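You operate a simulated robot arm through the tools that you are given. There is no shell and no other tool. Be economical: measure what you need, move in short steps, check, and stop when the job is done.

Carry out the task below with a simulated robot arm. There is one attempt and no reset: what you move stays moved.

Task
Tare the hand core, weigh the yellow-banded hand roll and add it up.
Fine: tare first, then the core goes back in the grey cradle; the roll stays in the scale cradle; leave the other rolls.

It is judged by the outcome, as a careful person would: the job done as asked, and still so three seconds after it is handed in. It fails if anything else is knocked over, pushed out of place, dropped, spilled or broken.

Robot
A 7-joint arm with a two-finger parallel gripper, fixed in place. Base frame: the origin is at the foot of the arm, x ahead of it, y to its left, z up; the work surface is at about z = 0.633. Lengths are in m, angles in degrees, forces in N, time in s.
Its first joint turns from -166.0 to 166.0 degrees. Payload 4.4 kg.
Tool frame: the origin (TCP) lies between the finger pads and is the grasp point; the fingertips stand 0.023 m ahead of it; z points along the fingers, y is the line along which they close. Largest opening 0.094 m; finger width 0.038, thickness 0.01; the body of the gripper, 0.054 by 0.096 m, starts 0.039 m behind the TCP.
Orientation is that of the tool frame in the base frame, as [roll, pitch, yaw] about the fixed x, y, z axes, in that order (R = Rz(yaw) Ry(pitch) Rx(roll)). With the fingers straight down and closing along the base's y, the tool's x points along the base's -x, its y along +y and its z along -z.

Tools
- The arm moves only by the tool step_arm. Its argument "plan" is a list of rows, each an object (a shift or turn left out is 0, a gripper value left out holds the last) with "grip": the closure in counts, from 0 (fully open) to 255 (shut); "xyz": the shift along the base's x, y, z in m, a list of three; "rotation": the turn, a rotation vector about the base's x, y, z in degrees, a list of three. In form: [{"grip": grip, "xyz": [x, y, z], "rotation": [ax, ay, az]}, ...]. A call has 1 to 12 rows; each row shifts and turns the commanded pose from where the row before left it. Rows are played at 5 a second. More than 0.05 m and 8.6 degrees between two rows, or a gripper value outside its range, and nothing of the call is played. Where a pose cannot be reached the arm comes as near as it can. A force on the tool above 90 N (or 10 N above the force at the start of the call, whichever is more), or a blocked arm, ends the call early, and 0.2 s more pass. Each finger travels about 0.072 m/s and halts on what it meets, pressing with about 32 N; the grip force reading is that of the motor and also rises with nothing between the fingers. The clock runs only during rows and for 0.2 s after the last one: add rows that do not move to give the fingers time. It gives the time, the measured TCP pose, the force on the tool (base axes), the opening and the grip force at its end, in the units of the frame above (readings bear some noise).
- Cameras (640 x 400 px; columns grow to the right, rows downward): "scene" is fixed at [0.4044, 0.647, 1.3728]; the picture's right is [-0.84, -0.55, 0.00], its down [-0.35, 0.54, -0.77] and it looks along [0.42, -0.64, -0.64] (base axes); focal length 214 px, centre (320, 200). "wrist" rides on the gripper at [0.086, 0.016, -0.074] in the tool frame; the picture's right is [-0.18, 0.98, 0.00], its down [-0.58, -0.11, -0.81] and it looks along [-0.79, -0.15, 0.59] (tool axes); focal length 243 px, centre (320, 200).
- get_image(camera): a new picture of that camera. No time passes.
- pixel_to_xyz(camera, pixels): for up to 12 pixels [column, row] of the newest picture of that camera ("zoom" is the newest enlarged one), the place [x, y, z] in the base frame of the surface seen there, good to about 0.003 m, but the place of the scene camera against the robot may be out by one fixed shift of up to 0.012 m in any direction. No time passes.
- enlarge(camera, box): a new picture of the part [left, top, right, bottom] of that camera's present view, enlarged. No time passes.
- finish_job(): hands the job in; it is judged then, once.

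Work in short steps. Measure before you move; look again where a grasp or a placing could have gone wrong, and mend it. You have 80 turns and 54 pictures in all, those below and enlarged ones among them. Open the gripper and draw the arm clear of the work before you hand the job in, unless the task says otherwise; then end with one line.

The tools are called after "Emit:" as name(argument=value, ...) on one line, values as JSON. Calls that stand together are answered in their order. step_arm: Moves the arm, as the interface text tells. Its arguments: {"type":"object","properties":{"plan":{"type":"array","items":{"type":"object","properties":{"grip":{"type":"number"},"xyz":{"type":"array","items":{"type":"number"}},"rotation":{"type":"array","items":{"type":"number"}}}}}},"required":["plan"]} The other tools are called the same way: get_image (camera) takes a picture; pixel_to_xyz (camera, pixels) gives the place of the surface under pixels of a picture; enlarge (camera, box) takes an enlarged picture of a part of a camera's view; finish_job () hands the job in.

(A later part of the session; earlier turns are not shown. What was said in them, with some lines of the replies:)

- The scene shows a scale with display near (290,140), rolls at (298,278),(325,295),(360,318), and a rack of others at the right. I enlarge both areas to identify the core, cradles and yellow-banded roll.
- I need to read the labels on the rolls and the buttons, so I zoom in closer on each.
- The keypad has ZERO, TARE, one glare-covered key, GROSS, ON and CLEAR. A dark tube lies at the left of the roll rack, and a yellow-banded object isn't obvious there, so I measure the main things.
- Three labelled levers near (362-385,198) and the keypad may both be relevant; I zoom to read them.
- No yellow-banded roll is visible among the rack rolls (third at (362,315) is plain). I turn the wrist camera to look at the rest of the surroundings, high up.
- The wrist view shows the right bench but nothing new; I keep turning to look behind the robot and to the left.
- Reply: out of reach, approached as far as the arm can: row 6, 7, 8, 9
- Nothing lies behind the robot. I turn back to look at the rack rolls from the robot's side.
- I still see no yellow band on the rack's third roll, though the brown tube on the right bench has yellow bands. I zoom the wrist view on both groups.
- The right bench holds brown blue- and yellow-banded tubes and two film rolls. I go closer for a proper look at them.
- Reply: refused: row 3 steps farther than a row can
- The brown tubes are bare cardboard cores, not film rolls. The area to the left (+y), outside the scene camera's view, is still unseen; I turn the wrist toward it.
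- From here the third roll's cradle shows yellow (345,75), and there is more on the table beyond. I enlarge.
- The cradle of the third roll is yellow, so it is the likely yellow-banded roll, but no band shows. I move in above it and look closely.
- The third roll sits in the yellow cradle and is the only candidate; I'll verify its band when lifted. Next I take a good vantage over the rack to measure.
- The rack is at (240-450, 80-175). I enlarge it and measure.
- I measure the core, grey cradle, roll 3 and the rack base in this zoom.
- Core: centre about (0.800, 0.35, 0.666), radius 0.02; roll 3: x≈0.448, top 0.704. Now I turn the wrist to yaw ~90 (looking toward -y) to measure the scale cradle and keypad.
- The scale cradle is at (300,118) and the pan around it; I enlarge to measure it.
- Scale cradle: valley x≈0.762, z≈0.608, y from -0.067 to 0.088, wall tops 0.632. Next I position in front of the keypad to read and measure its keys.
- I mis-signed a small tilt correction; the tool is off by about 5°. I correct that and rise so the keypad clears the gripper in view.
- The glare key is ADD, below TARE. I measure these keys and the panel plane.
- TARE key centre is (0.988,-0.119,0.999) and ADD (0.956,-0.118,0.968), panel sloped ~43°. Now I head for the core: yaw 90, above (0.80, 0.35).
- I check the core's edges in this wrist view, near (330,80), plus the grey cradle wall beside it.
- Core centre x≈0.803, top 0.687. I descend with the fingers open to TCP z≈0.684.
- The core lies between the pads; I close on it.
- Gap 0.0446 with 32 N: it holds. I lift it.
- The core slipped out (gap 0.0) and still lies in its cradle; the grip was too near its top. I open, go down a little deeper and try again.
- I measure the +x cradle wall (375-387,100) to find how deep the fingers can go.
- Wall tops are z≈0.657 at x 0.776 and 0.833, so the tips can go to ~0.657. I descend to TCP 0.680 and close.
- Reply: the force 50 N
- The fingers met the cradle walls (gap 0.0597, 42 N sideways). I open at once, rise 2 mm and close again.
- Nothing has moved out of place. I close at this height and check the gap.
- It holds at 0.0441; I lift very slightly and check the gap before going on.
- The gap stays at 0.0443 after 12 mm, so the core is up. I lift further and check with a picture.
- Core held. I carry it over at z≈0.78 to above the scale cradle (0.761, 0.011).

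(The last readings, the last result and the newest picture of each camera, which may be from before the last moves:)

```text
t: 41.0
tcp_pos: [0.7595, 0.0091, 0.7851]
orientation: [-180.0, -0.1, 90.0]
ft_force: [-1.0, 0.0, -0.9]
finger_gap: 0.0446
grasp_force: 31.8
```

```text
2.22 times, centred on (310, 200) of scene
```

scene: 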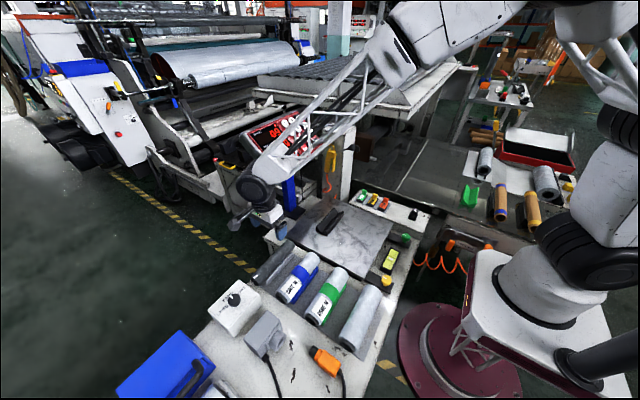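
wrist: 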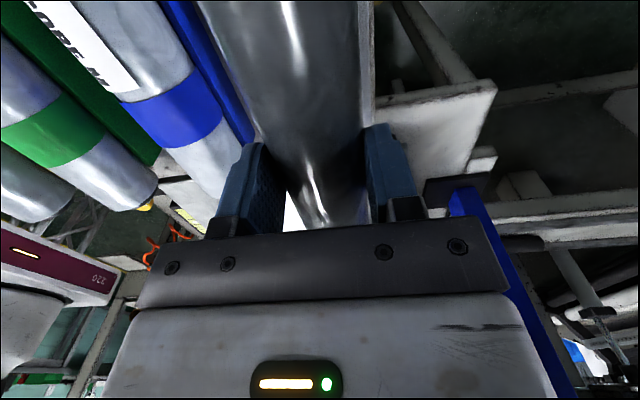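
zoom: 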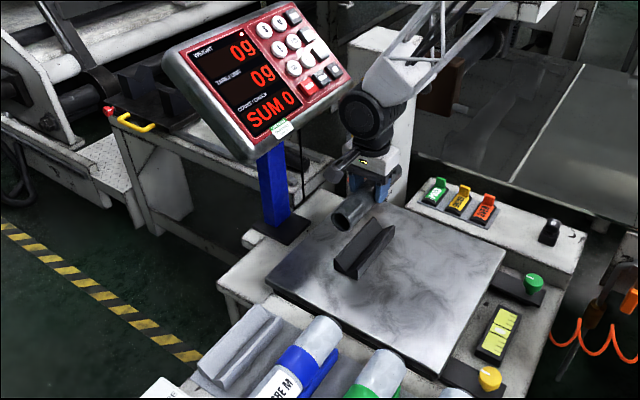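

The core hangs over the scale cradle and clear of the column and display. I lower it, the last bit slowly.

Emit:
step_arm(plan=[{"xyz": [0.002, 0.001, -0.04]}, {"xyz": [0, 0, -0.04]}, {"xyz": [0, 0, -0.03]}, {"xyz": [0, 0, -0.01]}, {"xyz": [0, 0, -0.004]}, {}])

```text
t: 42.4
tcp_pos: [0.7622, 0.0112, 0.66]
orientation: [180.0, -0.1, 90.0]
ft_force: [-16.5, 1.9, 21.3]
finger_gap: 0.0444
grasp_force: 31.8
```

Contact at 0.660, with a push toward -x of 16 N: the cradle's valley is slightly nearer. I ease 2 mm in -x and read again.

Emit:
step_arm(plan=[{"xyz": [-0.002, 0, 0]}, {}])

```text
t: 43.0
tcp_pos: [0.7606, 0.0121, 0.6603]
orientation: [180.0, -0.1, 90.0]
ft_force: [-0.6, 0.4, -1.7]
finger_gap: 0.0446
grasp_force: 31.8
```

The force is gone; I lower the final millimetres.

Emit:
step_arm(plan=[{"xyz": [0, 0, -0.002]}, {"xyz": [0, 0, -0.001]}, {}])

```text
t: 43.8
tcp_pos: [0.7609, 0.0121, 0.6594]
orientation: [180.0, -0.2, 90.0]
ft_force: [-24.0, -4.4, 26.6]
finger_gap: 0.0446
grasp_force: 32.2
```

It's seated on the +x wall; I ease another 1.5 mm and release, then rise.

Emit:
step_arm(plan=[{"xyz": [-0.0015, 0, 0]}, {"grip": 0}, {}, {}, {}, {"xyz": [0, 0, 0.03]}, {"xyz": [0, 0, 0.05]}, {"xyz": [0, 0, 0.05]}])

Emit:
enlarge(camera="scene", box=[230, 110, 390, 260])

```text
t: 45.6
tcp_pos: [0.7581, 0.0099, 0.7863]
orientation: [-179.9, 0.0, 90.0]
ft_force: [-0.5, -1.1, -0.1]
finger_gap: 0.0942
grasp_force: 0.0
```

```text
2.67 times, centred on (310, 185) of scene
```

zoom: 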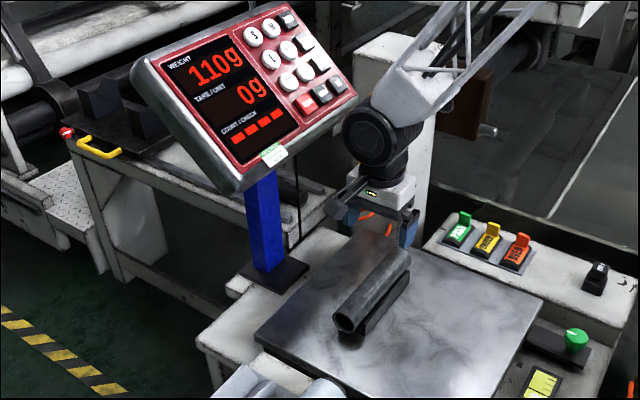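

The display reads 110 g for the core. Next I rise, shut the fingers and tilt 42° to face the keypad.

Emit:
step_arm(plan=[{"grip": 255, "xyz": [0, -0.01, 0.045]}, {"xyz": [0, -0.015, 0.045]}, {"xyz": [0, -0.015, 0.045], "rotation": [0, -7, 0]}, {"xyz": [0, -0.015, 0.045], "rotation": [0, -7, 0]}, {"xyz": [0, -0.015, 0.045], "rotation": [0, -7, 0]}, {"xyz": [0, -0.015, 0.045], "rotation": [0, -7, 0]}, {"xyz": [0, -0.015, 0.04], "rotation": [0, -7, 0]}, {"xyz": [0, -0.015, 0.0], "rotation": [0, -7, 0]}, {"xyz": [0.04, -0.015, 0.0]}])

Emit:
get_image(camera="wrist")

```text
t: 47.6
tcp_pos: [0.8026, -0.1171, 1.0956]
orientation: [137.9, -0.1, 90.0]
ft_force: [-0.5, -1.2, 0.0]
finger_gap: 0.0001
grasp_force: 31.9
```

```text
13 pictures are left
```

wrist: 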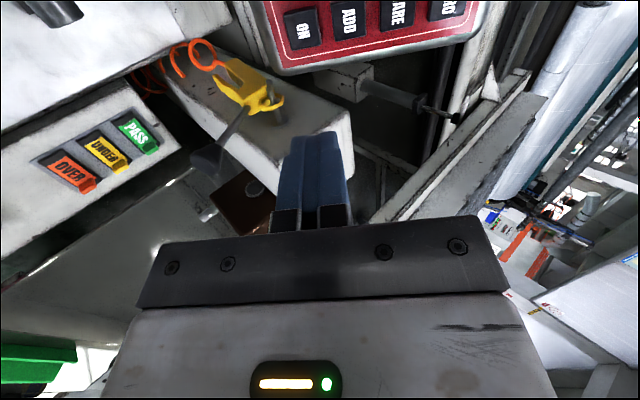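

Tilt is right: tool z ≈ (0.67,0,-0.74). I re-measure ADD (349,22) and TARE (397,12) from here.

Emit:
pixel_to_xyz(camera="wrist", pixels=[[349, 22], [397, 13], [302, 30], [397, 5], [397, 22], [385, 13], [409, 13], [445, 8]])

```text
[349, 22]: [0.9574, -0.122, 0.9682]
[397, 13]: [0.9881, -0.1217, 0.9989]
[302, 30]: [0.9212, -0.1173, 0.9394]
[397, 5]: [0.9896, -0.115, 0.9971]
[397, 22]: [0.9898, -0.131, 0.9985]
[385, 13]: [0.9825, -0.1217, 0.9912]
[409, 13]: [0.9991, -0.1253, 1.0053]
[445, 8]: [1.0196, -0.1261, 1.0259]
```

I approach to 3 cm off the TARE key along its normal.

Emit:
step_arm(plan=[{"xyz": [0.0378, 0, -0.0144]}, {"xyz": [0.0378, 0, -0.0144]}, {"xyz": [0.0378, -0.001, -0.0144]}, {"xyz": [0.0375, -0.001, -0.0144]}, {}])

Emit:
get_image(camera="wrist")

```text
t: 48.8
tcp_pos: [0.9541, -0.1187, 1.0388]
orientation: [138.0, -0.1, 90.0]
ft_force: [0.0, 0.6, 0.0]
finger_gap: 0.0
grasp_force: 32.2
```

```text
12 pictures are left
```

wrist: 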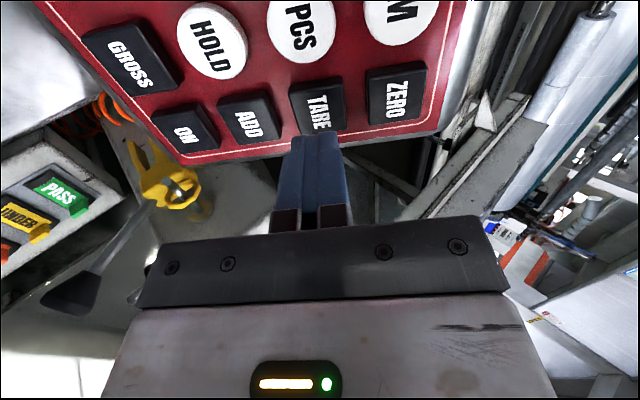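

The fingertips line up with TARE. I advance along the normal, small steps near contact.

Emit:
step_arm(plan=[{"xyz": [0.0101, 0, -0.0111]}, {"xyz": [0.0067, 0, -0.0074]}, {"xyz": [0.002, 0, -0.0022]}, {"xyz": [0.002, 0, -0.0022]}])

```text
t: 49.8
tcp_pos: [0.9712, -0.1207, 1.0158]
orientation: [138.0, 0.0, 89.9]
ft_force: [-0.7, -0.5, -0.8]
finger_gap: 0.0
grasp_force: 32.0
```

No contact force yet; I press on by 2 mm steps.

Emit:
step_arm(plan=[{"xyz": [0.0013, 0, -0.0015]}, {"xyz": [0.0013, 0, -0.0015]}])

```text
t: 50.4
tcp_pos: [0.9738, -0.1198, 1.014]
orientation: [138.0, -0.1, 90.0]
ft_force: [-0.8, 0.1, -0.7]
finger_gap: 0.0001
grasp_force: 32.3
```

Emit:
step_arm(plan=[{"xyz": [0.0013, 0, -0.0015]}, {"xyz": [0.0013, 0, -0.0015]}])

Emit:
enlarge(camera="scene", box=[230, 90, 350, 180])

```text
t: 51.0
tcp_pos: [0.9762, -0.1202, 1.0119]
orientation: [138.1, -0.1, 90.0]
ft_force: [-3.5, -0.2, 1.0]
finger_gap: 0.0
grasp_force: 31.6
```

```text
4.44 times, centred on (290, 135) of scene
```

zoom: 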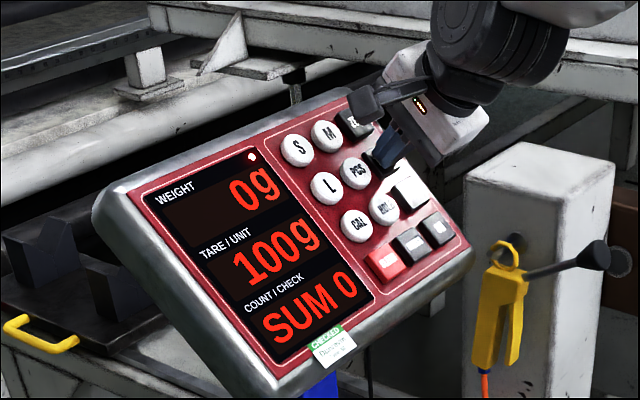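

TARE registered: WEIGHT 0 g, TARE 100 g. I retract along the normal, untilt and return above the core.

Emit:
step_arm(plan=[{"xyz": [-0.0134, 0, 0.0148]}, {"xyz": [-0.0235, 0, 0.026]}, {"xyz": [-0.04, 0, 0.02]}, {"xyz": [-0.04, 0, 0.02]}, {"xyz": [-0.045, 0, 0]}, {"xyz": [-0.045, 0, 0], "rotation": [0, 7, 0]}, {"xyz": [-0.0105, 0.015, 0], "rotation": [0, 7, 0]}, {"grip": 0, "xyz": [0, 0.025, -0.02], "rotation": [0, 7, 0]}, {"xyz": [0, 0.03, -0.03], "rotation": [0, 7, 0]}, {"xyz": [0, 0.03, -0.03], "rotation": [0, 7, 0]}, {"xyz": [0, 0.03, -0.035], "rotation": [0, 7, 0]}, {"xyz": [0, 0, -0.045]}])

```text
t: 53.6
tcp_pos: [0.7601, 0.0112, 0.9364]
orientation: [-180.0, 0.0, 90.0]
ft_force: [0.5, 0.5, 0.4]
finger_gap: 0.094
grasp_force: 0.2
```

Fingers open above the core at the scale. I descend to TCP z≈0.659 to grip it as before.

Emit:
step_arm(plan=[{"xyz": [-0.001, 0, -0.05]}, {"xyz": [0, 0, -0.05]}, {"xyz": [0, 0, -0.05]}, {"xyz": [0, 0, -0.05]}, {"xyz": [0, 0, -0.04]}, {"xyz": [0, 0, -0.025]}, {"xyz": [0, 0, -0.0125]}, {}])

Emit:
get_image(camera="wrist")

```text
t: 55.4
tcp_pos: [0.7592, 0.0103, 0.6557]
orientation: [-180.0, -0.1, 89.9]
ft_force: [0.6, -0.4, 1.3]
finger_gap: 0.0939
grasp_force: 0.0
```

```text
10 pictures are left
```

wrist: 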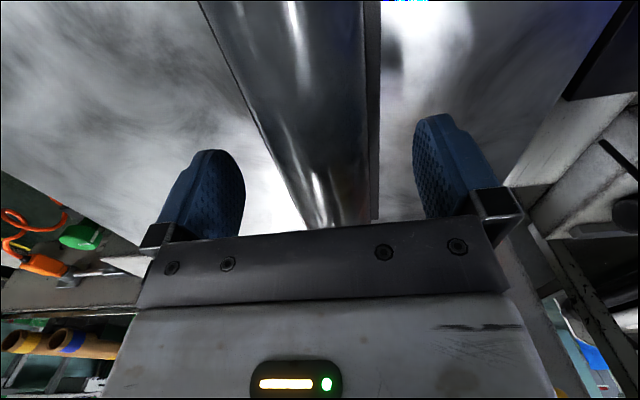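

The core is centred between the pads, same look as in the grey cradle. I rise 1 mm for wall clearance and close.

Emit:
step_arm(plan=[{"xyz": [0, 0, 0.001]}, {"grip": 255}, {}, {}, {}, {}])

```text
t: 56.8
tcp_pos: [0.7578, 0.0111, 0.6572]
orientation: [180.0, 0.0, 90.0]
ft_force: [5.5, -0.4, 4.6]
finger_gap: 0.0444
grasp_force: 31.8
```

Held at 0.0444. I lift a little and check.

Emit:
step_arm(plan=[{"xyz": [0, 0, 0.003]}, {"xyz": [0, 0, 0.004]}, {"xyz": [0, 0, 0.008]}, {}])

```text
t: 57.8
tcp_pos: [0.7561, 0.0111, 0.6696]
orientation: [-179.9, -0.1, 90.0]
ft_force: [-0.1, -0.1, -0.5]
finger_gap: 0.0442
grasp_force: 32.0
```

Lifted. I carry it back to above the grey cradle (0.803, 0.350).

Emit:
step_arm(plan=[{"xyz": [0, 0, 0.04]}, {"xyz": [0, 0, 0.04]}, {"xyz": [0, 0, 0.035]}, {"xyz": [0, 0.045, 0]}, {"xyz": [0, 0.045, 0]}, {"xyz": [0, 0.045, 0]}, {"xyz": [0, 0.045, 0]}, {"xyz": [0, 0.045, 0]}, {"xyz": [0, 0.045, 0]}, {"xyz": [0.02, 0.04, 0]}, {"xyz": [0.026, 0.029, 0]}, {}])

Emit:
get_image(camera="wrist")

```text
t: 60.4
tcp_pos: [0.8054, 0.3499, 0.7839]
orientation: [179.9, 0.0, 90.0]
ft_force: [0.5, -0.1, -0.7]
finger_gap: 0.0442
grasp_force: 31.8
```

```text
9 pictures are left
```

wrist: 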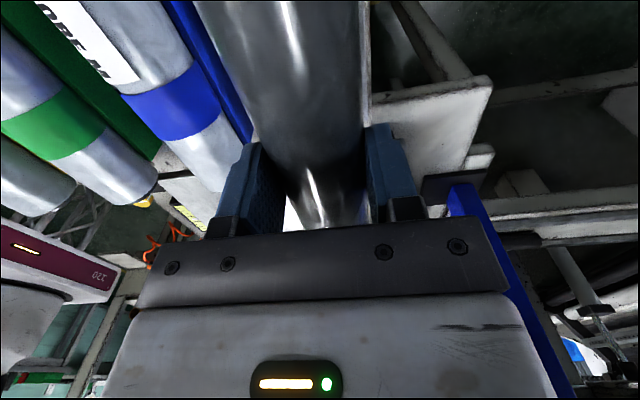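

I lower it toward the grey cradle with a slow end.

Emit:
step_arm(plan=[{"xyz": [-0.001, 0.0005, -0.04]}, {"xyz": [0, 0, -0.035]}, {"xyz": [0, 0, -0.015]}, {"xyz": [0, 0, -0.006]}, {"xyz": [0, 0, -0.002]}, {}])

```text
t: 61.8
tcp_pos: [0.8014, 0.3488, 0.6858]
orientation: [-179.9, -0.1, 89.9]
ft_force: [0.3, -0.7, -1.1]
finger_gap: 0.0442
grasp_force: 31.8
```

Emit:
step_arm(plan=[{"xyz": [0, 0, -0.0015]}, {"xyz": [0, 0, -0.0015]}, {}])

```text
t: 62.6
tcp_pos: [0.8027, 0.3484, 0.6831]
orientation: [180.0, -0.1, 89.9]
ft_force: [-0.8, 0.7, -1.8]
finger_gap: 0.0444
grasp_force: 31.5
```

Still no contact; two more millimetres.

Emit:
step_arm(plan=[{"xyz": [0, 0, -0.001]}, {"xyz": [0, 0, -0.001]}, {}])

```text
t: 63.4
tcp_pos: [0.803, 0.3495, 0.6817]
orientation: [180.0, -0.1, 90.1]
ft_force: [-0.1, 0.8, -0.7]
finger_gap: 0.0443
grasp_force: 32.0
```

This is within about 1 mm of seat height; I lower 1 mm, release and rise.

Emit:
step_arm(plan=[{"xyz": [0, 0, -0.001]}, {"grip": 0}, {}, {}, {}, {"xyz": [0, 0, 0.03]}, {"xyz": [0, 0, 0.05]}, {"xyz": [0, 0, 0.05]}])

Emit:
get_image(camera="scene")

```text
t: 65.2
tcp_pos: [0.8019, 0.3503, 0.811]
orientation: [-179.9, 0.0, 90.1]
ft_force: [0.3, 0.3, -0.9]
finger_gap: 0.0942
grasp_force: 0.1
```

```text
8 pictures are left
```

scene: 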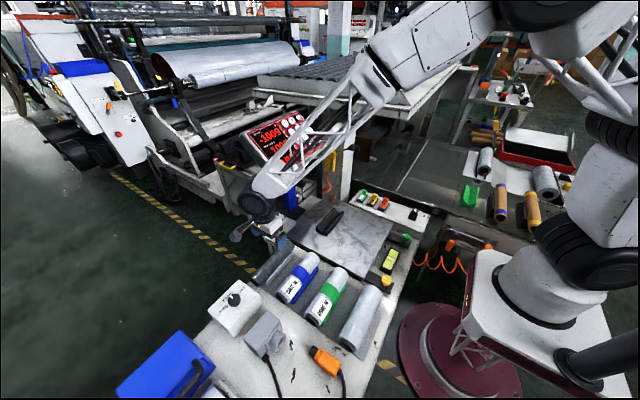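

The core is back in the grey cradle and the scale reads -100 g. I go to above roll 3 in the yellow cradle (0.447, 0.353).

Emit:
step_arm(plan=[{"xyz": [-0.045, 0, 0.02]}, {"xyz": [-0.045, 0, 0]}, {"xyz": [-0.045, 0, 0]}, {"xyz": [-0.045, 0, 0]}, {"xyz": [-0.045, 0, 0]}, {"xyz": [-0.045, 0, 0]}, {"xyz": [-0.045, 0, 0]}, {"xyz": [-0.04, 0.003, 0]}, {}])

Emit:
get_image(camera="wrist")

```text
t: 67.2
tcp_pos: [0.4468, 0.3571, 0.8335]
orientation: [-179.9, -0.1, 90.0]
ft_force: [-1.0, -0.3, 0.0]
finger_gap: 0.0941
grasp_force: 0.1
```

```text
7 pictures are left
```

wrist: 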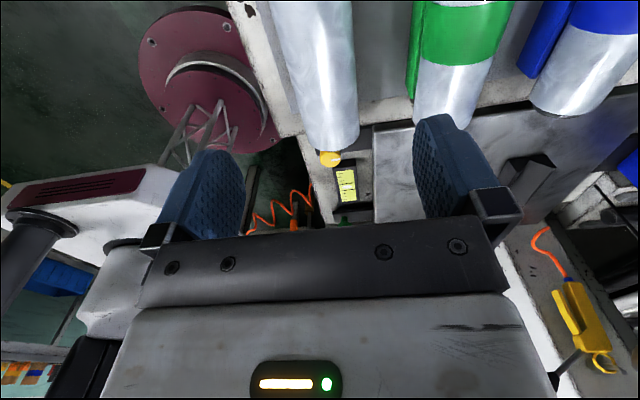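

I measure the roll's edges at rows 60 and 110.

Emit:
pixel_to_xyz(camera="wrist", pixels=[[293, 60], [320, 60], [350, 60], [300, 110], [325, 110], [354, 110], [335, 145], [285, 60], [357, 60], [300, 5], [345, 5], [365, 60]])

```text
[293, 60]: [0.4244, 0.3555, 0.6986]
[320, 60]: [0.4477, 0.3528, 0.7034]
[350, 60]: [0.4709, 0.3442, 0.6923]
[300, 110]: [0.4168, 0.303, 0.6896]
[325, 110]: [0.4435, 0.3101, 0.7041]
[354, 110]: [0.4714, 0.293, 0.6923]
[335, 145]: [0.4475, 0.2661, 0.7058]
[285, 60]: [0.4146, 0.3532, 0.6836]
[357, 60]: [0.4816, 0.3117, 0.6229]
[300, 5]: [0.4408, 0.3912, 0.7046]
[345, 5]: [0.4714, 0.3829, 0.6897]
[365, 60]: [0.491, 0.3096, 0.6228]
```

Roll: centre x≈0.4455, z≈0.672, radius 0.033. I descend to TCP 0.677 and close.

Emit:
step_arm(plan=[{"xyz": [-0.0015, -0.003, -0.05]}, {"xyz": [0, 0, -0.05]}, {"xyz": [0, 0, -0.04]}, {"xyz": [0, 0, -0.0165]}, {}, {"grip": 255}, {}, {}, {}, {}])

```text
refused: row 1 steps farther than a row can; nothing moved
```

Emit:
step_arm(plan=[{"xyz": [-0.0015, -0.003, -0.046]}, {"xyz": [0, 0, -0.05]}, {"xyz": [0, 0, -0.04]}, {"xyz": [0, 0, -0.0205]}, {}, {"grip": 255}, {}, {}, {}, {}])

```text
t: 69.4
tcp_pos: [0.4448, 0.3524, 0.6751]
orientation: [-180.0, -0.1, 90.0]
ft_force: [-31.3, 19.3, 2.9]
finger_gap: 0.0594
grasp_force: 45.0
```

Gap 0.0594 with 45 N motor force and side load means cradle walls again. I open, rise 7 mm and close above them.

Emit:
step_arm(plan=[{"grip": 0}, {}, {}, {"xyz": [0, 0, 0.007]}, {}, {"grip": 255}, {}, {}, {}, {}])

```text
t: 71.6
tcp_pos: [0.4458, 0.3513, 0.6825]
orientation: [179.9, -0.1, 90.0]
ft_force: [-7.9, -1.2, 0.7]
finger_gap: 0.0587
grasp_force: 32.4
```

Gap 0.0587 at 32 N with little side load: the roll itself. I lift gently and check.

Emit:
step_arm(plan=[{"xyz": [0, 0, 0.004]}, {"xyz": [0, 0, 0.01]}, {"xyz": [0, 0, 0.03]}, {"xyz": [0, 0, 0.05]}, {"xyz": [0, 0, 0.05]}, {}])

Emit:
enlarge(camera="scene", box=[260, 190, 420, 350])

```text
t: 73.0
tcp_pos: [0.4461, 0.3482, 0.8246]
orientation: [-179.9, -0.1, 90.0]
ft_force: [-0.6, 0.5, -3.8]
finger_gap: 0.0589
grasp_force: 31.9
```

```text
2.50 times, centred on (340, 270) of scene
```

zoom: 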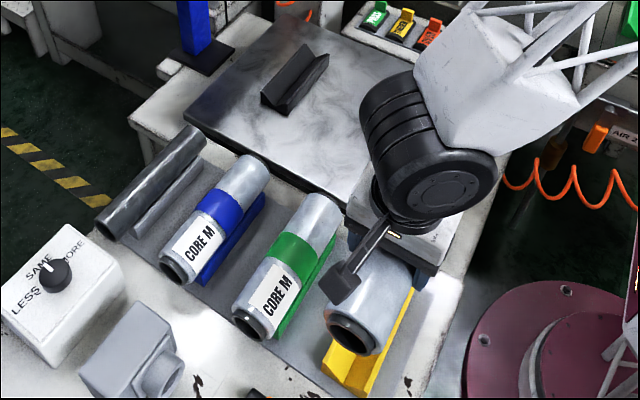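

The roll is lifted (≈3.8 N), leaving its yellow cradle empty. I carry it over to the scale cradle at (0.759, 0.008).

Emit:
step_arm(plan=[{"xyz": [0.0313, -0.034, 0]}, {"xyz": [0.0313, -0.034, 0]}, {"xyz": [0.0313, -0.034, 0]}, {"xyz": [0.0313, -0.034, 0]}, {"xyz": [0.0313, -0.034, 0]}, {"xyz": [0.0313, -0.034, 0]}, {"xyz": [0.0313, -0.034, 0]}, {"xyz": [0.0313, -0.034, 0]}, {"xyz": [0.0313, -0.034, 0]}, {"xyz": [0.0313, -0.034, 0]}, {}])

Emit:
enlarge(camera="scene", box=[230, 120, 400, 270])

```text
t: 75.4
tcp_pos: [0.7579, 0.0096, 0.8296]
orientation: [180.0, -0.1, 89.9]
ft_force: [-0.3, -0.3, -3.6]
finger_gap: 0.0586
grasp_force: 32.1
```

```text
2.67 times, centred on (315, 195) of scene
```

zoom: 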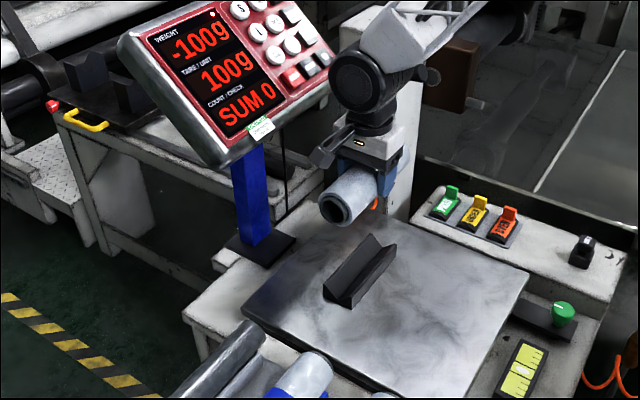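

The roll is over the scale cradle. I lower it to just above the seat.

Emit:
step_arm(plan=[{"xyz": [0.0005, 0, -0.05]}, {"xyz": [0, 0, -0.05]}, {"xyz": [0, 0, -0.04]}, {"xyz": [0, 0, -0.02]}, {"xyz": [0, 0, -0.006]}, {}])

```text
t: 76.8
tcp_pos: [0.7576, 0.0099, 0.6605]
orientation: [-179.9, -0.1, 90.0]
ft_force: [3.1, 1.0, 0.6]
finger_gap: 0.0584
grasp_force: 32.0
```

Contact is just beginning; I lower 1 mm more, release and rise straight up.

Emit:
step_arm(plan=[{"xyz": [0.0005, 0, -0.001]}, {"grip": 0}, {}, {}, {}, {"xyz": [0, 0, 0.03]}, {"xyz": [0, 0, 0.05]}, {"xyz": [0, 0, 0.05]}])

Emit:
step_arm(plan=[{"grip": 255, "xyz": [0, -0.01, 0.045]}, {"xyz": [0, -0.015, 0.045]}, {"xyz": [0, -0.015, 0.045], "rotation": [0, -7, 0]}, {"xyz": [0, -0.015, 0.045], "rotation": [0, -7, 0]}, {"xyz": [0, -0.015, 0.045], "rotation": [0, -7, 0]}, {"xyz": [0, -0.015, 0.045], "rotation": [0, -7, 0]}, {"xyz": [0, -0.015, 0.035], "rotation": [0, -7, 0]}, {"xyz": [0, -0.015, 0.0], "rotation": [0, -7, 0]}, {"xyz": [0.04, -0.012, 0.0]}])

Emit:
enlarge(camera="scene", box=[230, 90, 400, 250])

```text
t: 78.6
tcp_pos: [0.7555, 0.0095, 0.788]
orientation: [-179.9, 0.0, 90.0]
ft_force: [-0.5, -0.1, 0.2]
finger_gap: 0.094
grasp_force: 0.1
```

```text
t: 80.6
tcp_pos: [0.8022, -0.1159, 1.0914]
orientation: [138.0, 0.1, 90.0]
ft_force: [0.1, 0.2, 0.6]
finger_gap: 0.0001
grasp_force: 32.3
```

```text
2.50 times, centred on (315, 170) of scene
```

zoom: 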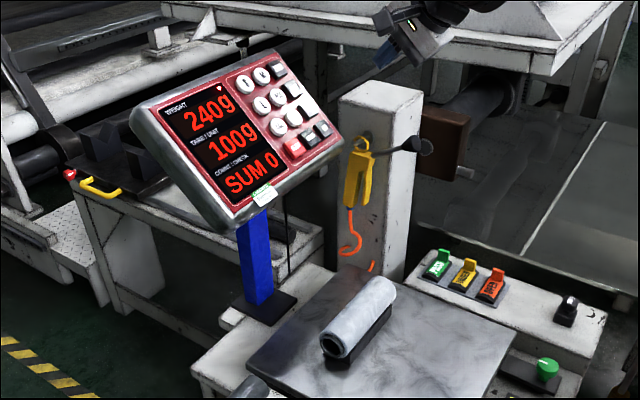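

The scale shows a net 240 g, tare 100 g. I approach the ADD key (0.957,-0.119,0.968), stopping 3 cm off.

Emit:
step_arm(plan=[{"xyz": [0.035, -0.001, -0.01]}, {"xyz": [0.035, -0.001, -0.02]}, {"xyz": [0.03, -0.001, -0.027]}, {"xyz": [0.0193, 0, -0.0271]}, {}])

Emit:
get_image(camera="wrist")

```text
t: 81.8
tcp_pos: [0.9206, -0.1215, 1.0076]
orientation: [138.0, -0.1, 90.1]
ft_force: [-0.4, -0.3, 0.4]
finger_gap: 0.0002
grasp_force: 32.0
```

```text
3 pictures are left
```

wrist: 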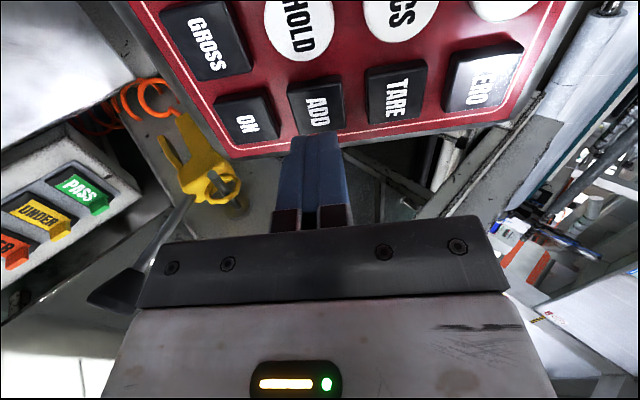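

Aligned with ADD. I press by the same travel as for TARE, in one go, then hold.

Emit:
step_arm(plan=[{"xyz": [0.0101, 0, -0.0111]}, {"xyz": [0.0067, 0, -0.0074]}, {"xyz": [0.002, 0, -0.0022]}, {"xyz": [0.0015, 0, -0.0016]}, {"xyz": [0.0014, 0, -0.0015]}, {"xyz": [0.0013, 0, -0.0015]}])

Emit:
enlarge(camera="scene", box=[230, 90, 350, 180])

```text
t: 83.2
tcp_pos: [0.9427, -0.121, 0.9837]
orientation: [138.1, -0.1, 90.0]
ft_force: [0.1, -0.8, 0.9]
finger_gap: 0.0001
grasp_force: 31.8
```

```text
4.44 times, centred on (290, 135) of scene
```

zoom: 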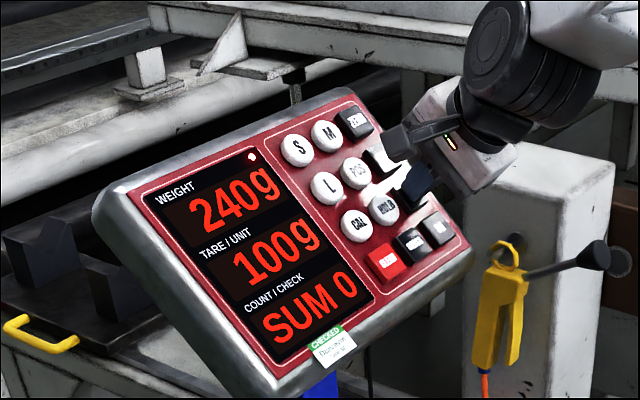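

Not pressed yet: by geometry the tip is ~3 mm less deep than it was for TARE. I push 3 mm further.

Emit:
step_arm(plan=[{"xyz": [0.001, 0, -0.0011]}, {"xyz": [0.001, 0, -0.0011]}])

```text
t: 83.8
tcp_pos: [0.9432, -0.1195, 0.9833]
orientation: [138.0, 0.0, 90.0]
ft_force: [-2.3, -1.5, 2.4]
finger_gap: 0.0
grasp_force: 32.4
```

Force of ~3 N now, key engaging; one more millimetre and look.

Emit:
step_arm(plan=[{"xyz": [0.0008, 0, -0.0009]}, {}])

Emit:
enlarge(camera="scene", box=[230, 90, 350, 180])

```text
t: 84.4
tcp_pos: [0.9448, -0.1198, 0.9812]
orientation: [138.0, -0.1, 90.1]
ft_force: [-6.5, -2.9, 5.9]
finger_gap: 0.0001
grasp_force: 31.8
```

```text
4.44 times, centred on (290, 135) of scene
```

zoom: 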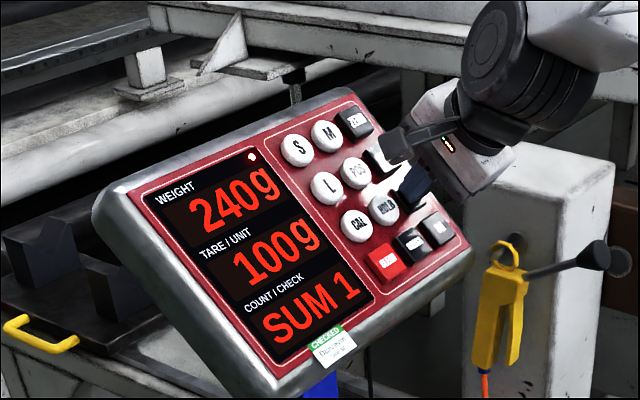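

SUM now reads 1: ADD registered once. I retract along the normal and draw the arm clear, opening the gripper.

Emit:
step_arm(plan=[{"xyz": [-0.0134, 0, 0.0148]}, {"xyz": [-0.0235, 0, 0.026]}, {"xyz": [-0.035, 0, 0.03]}, {"xyz": [-0.035, 0, 0.03]}, {"xyz": [-0.045, 0, 0.02]}, {"grip": 0, "xyz": [-0.045, 0, 0.02], "rotation": [0, 7, 0]}, {"xyz": [-0.045, 0, 0.02], "rotation": [0, 7, 0]}, {"xyz": [-0.045, 0, 0.02], "rotation": [0, 7, 0]}, {"rotation": [0, 7, 0]}, {"rotation": [0, 7, 0]}, {"rotation": [0, 7, 0]}, {}])

Emit:
get_image(camera="scene")

```text
t: 87.0
tcp_pos: [0.6577, -0.1203, 1.1623]
orientation: [-179.9, -0.1, 90.1]
ft_force: [-0.6, -0.4, -0.9]
finger_gap: 0.0941
grasp_force: 0.1
```

```text
0 pictures are left
```

scene: 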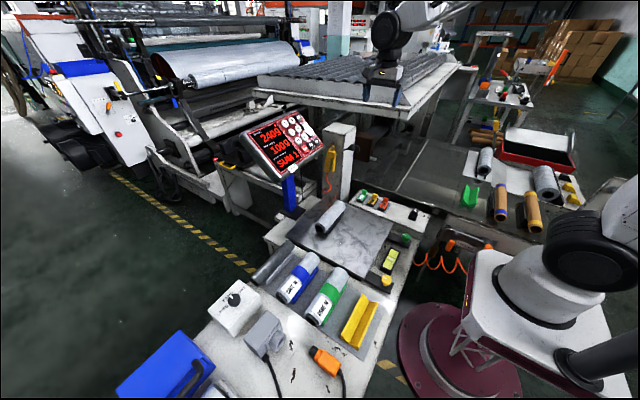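

The roll rests in the scale cradle, the core is in the grey cradle, the display shows 240 g / 100 g / SUM 1, and the arm is clear with the gripper open. I hand the job in.

Emit:
finish_job()

```text
The job is handed in.
```

The core was tared at 100 g and put back in the grey cradle. The roll from the yellow cradle weighs 240 g net, was added once (SUM 1) and stays in the scale cradle. I never saw a yellow band on that roll, so I picked it by its yellow cradle.
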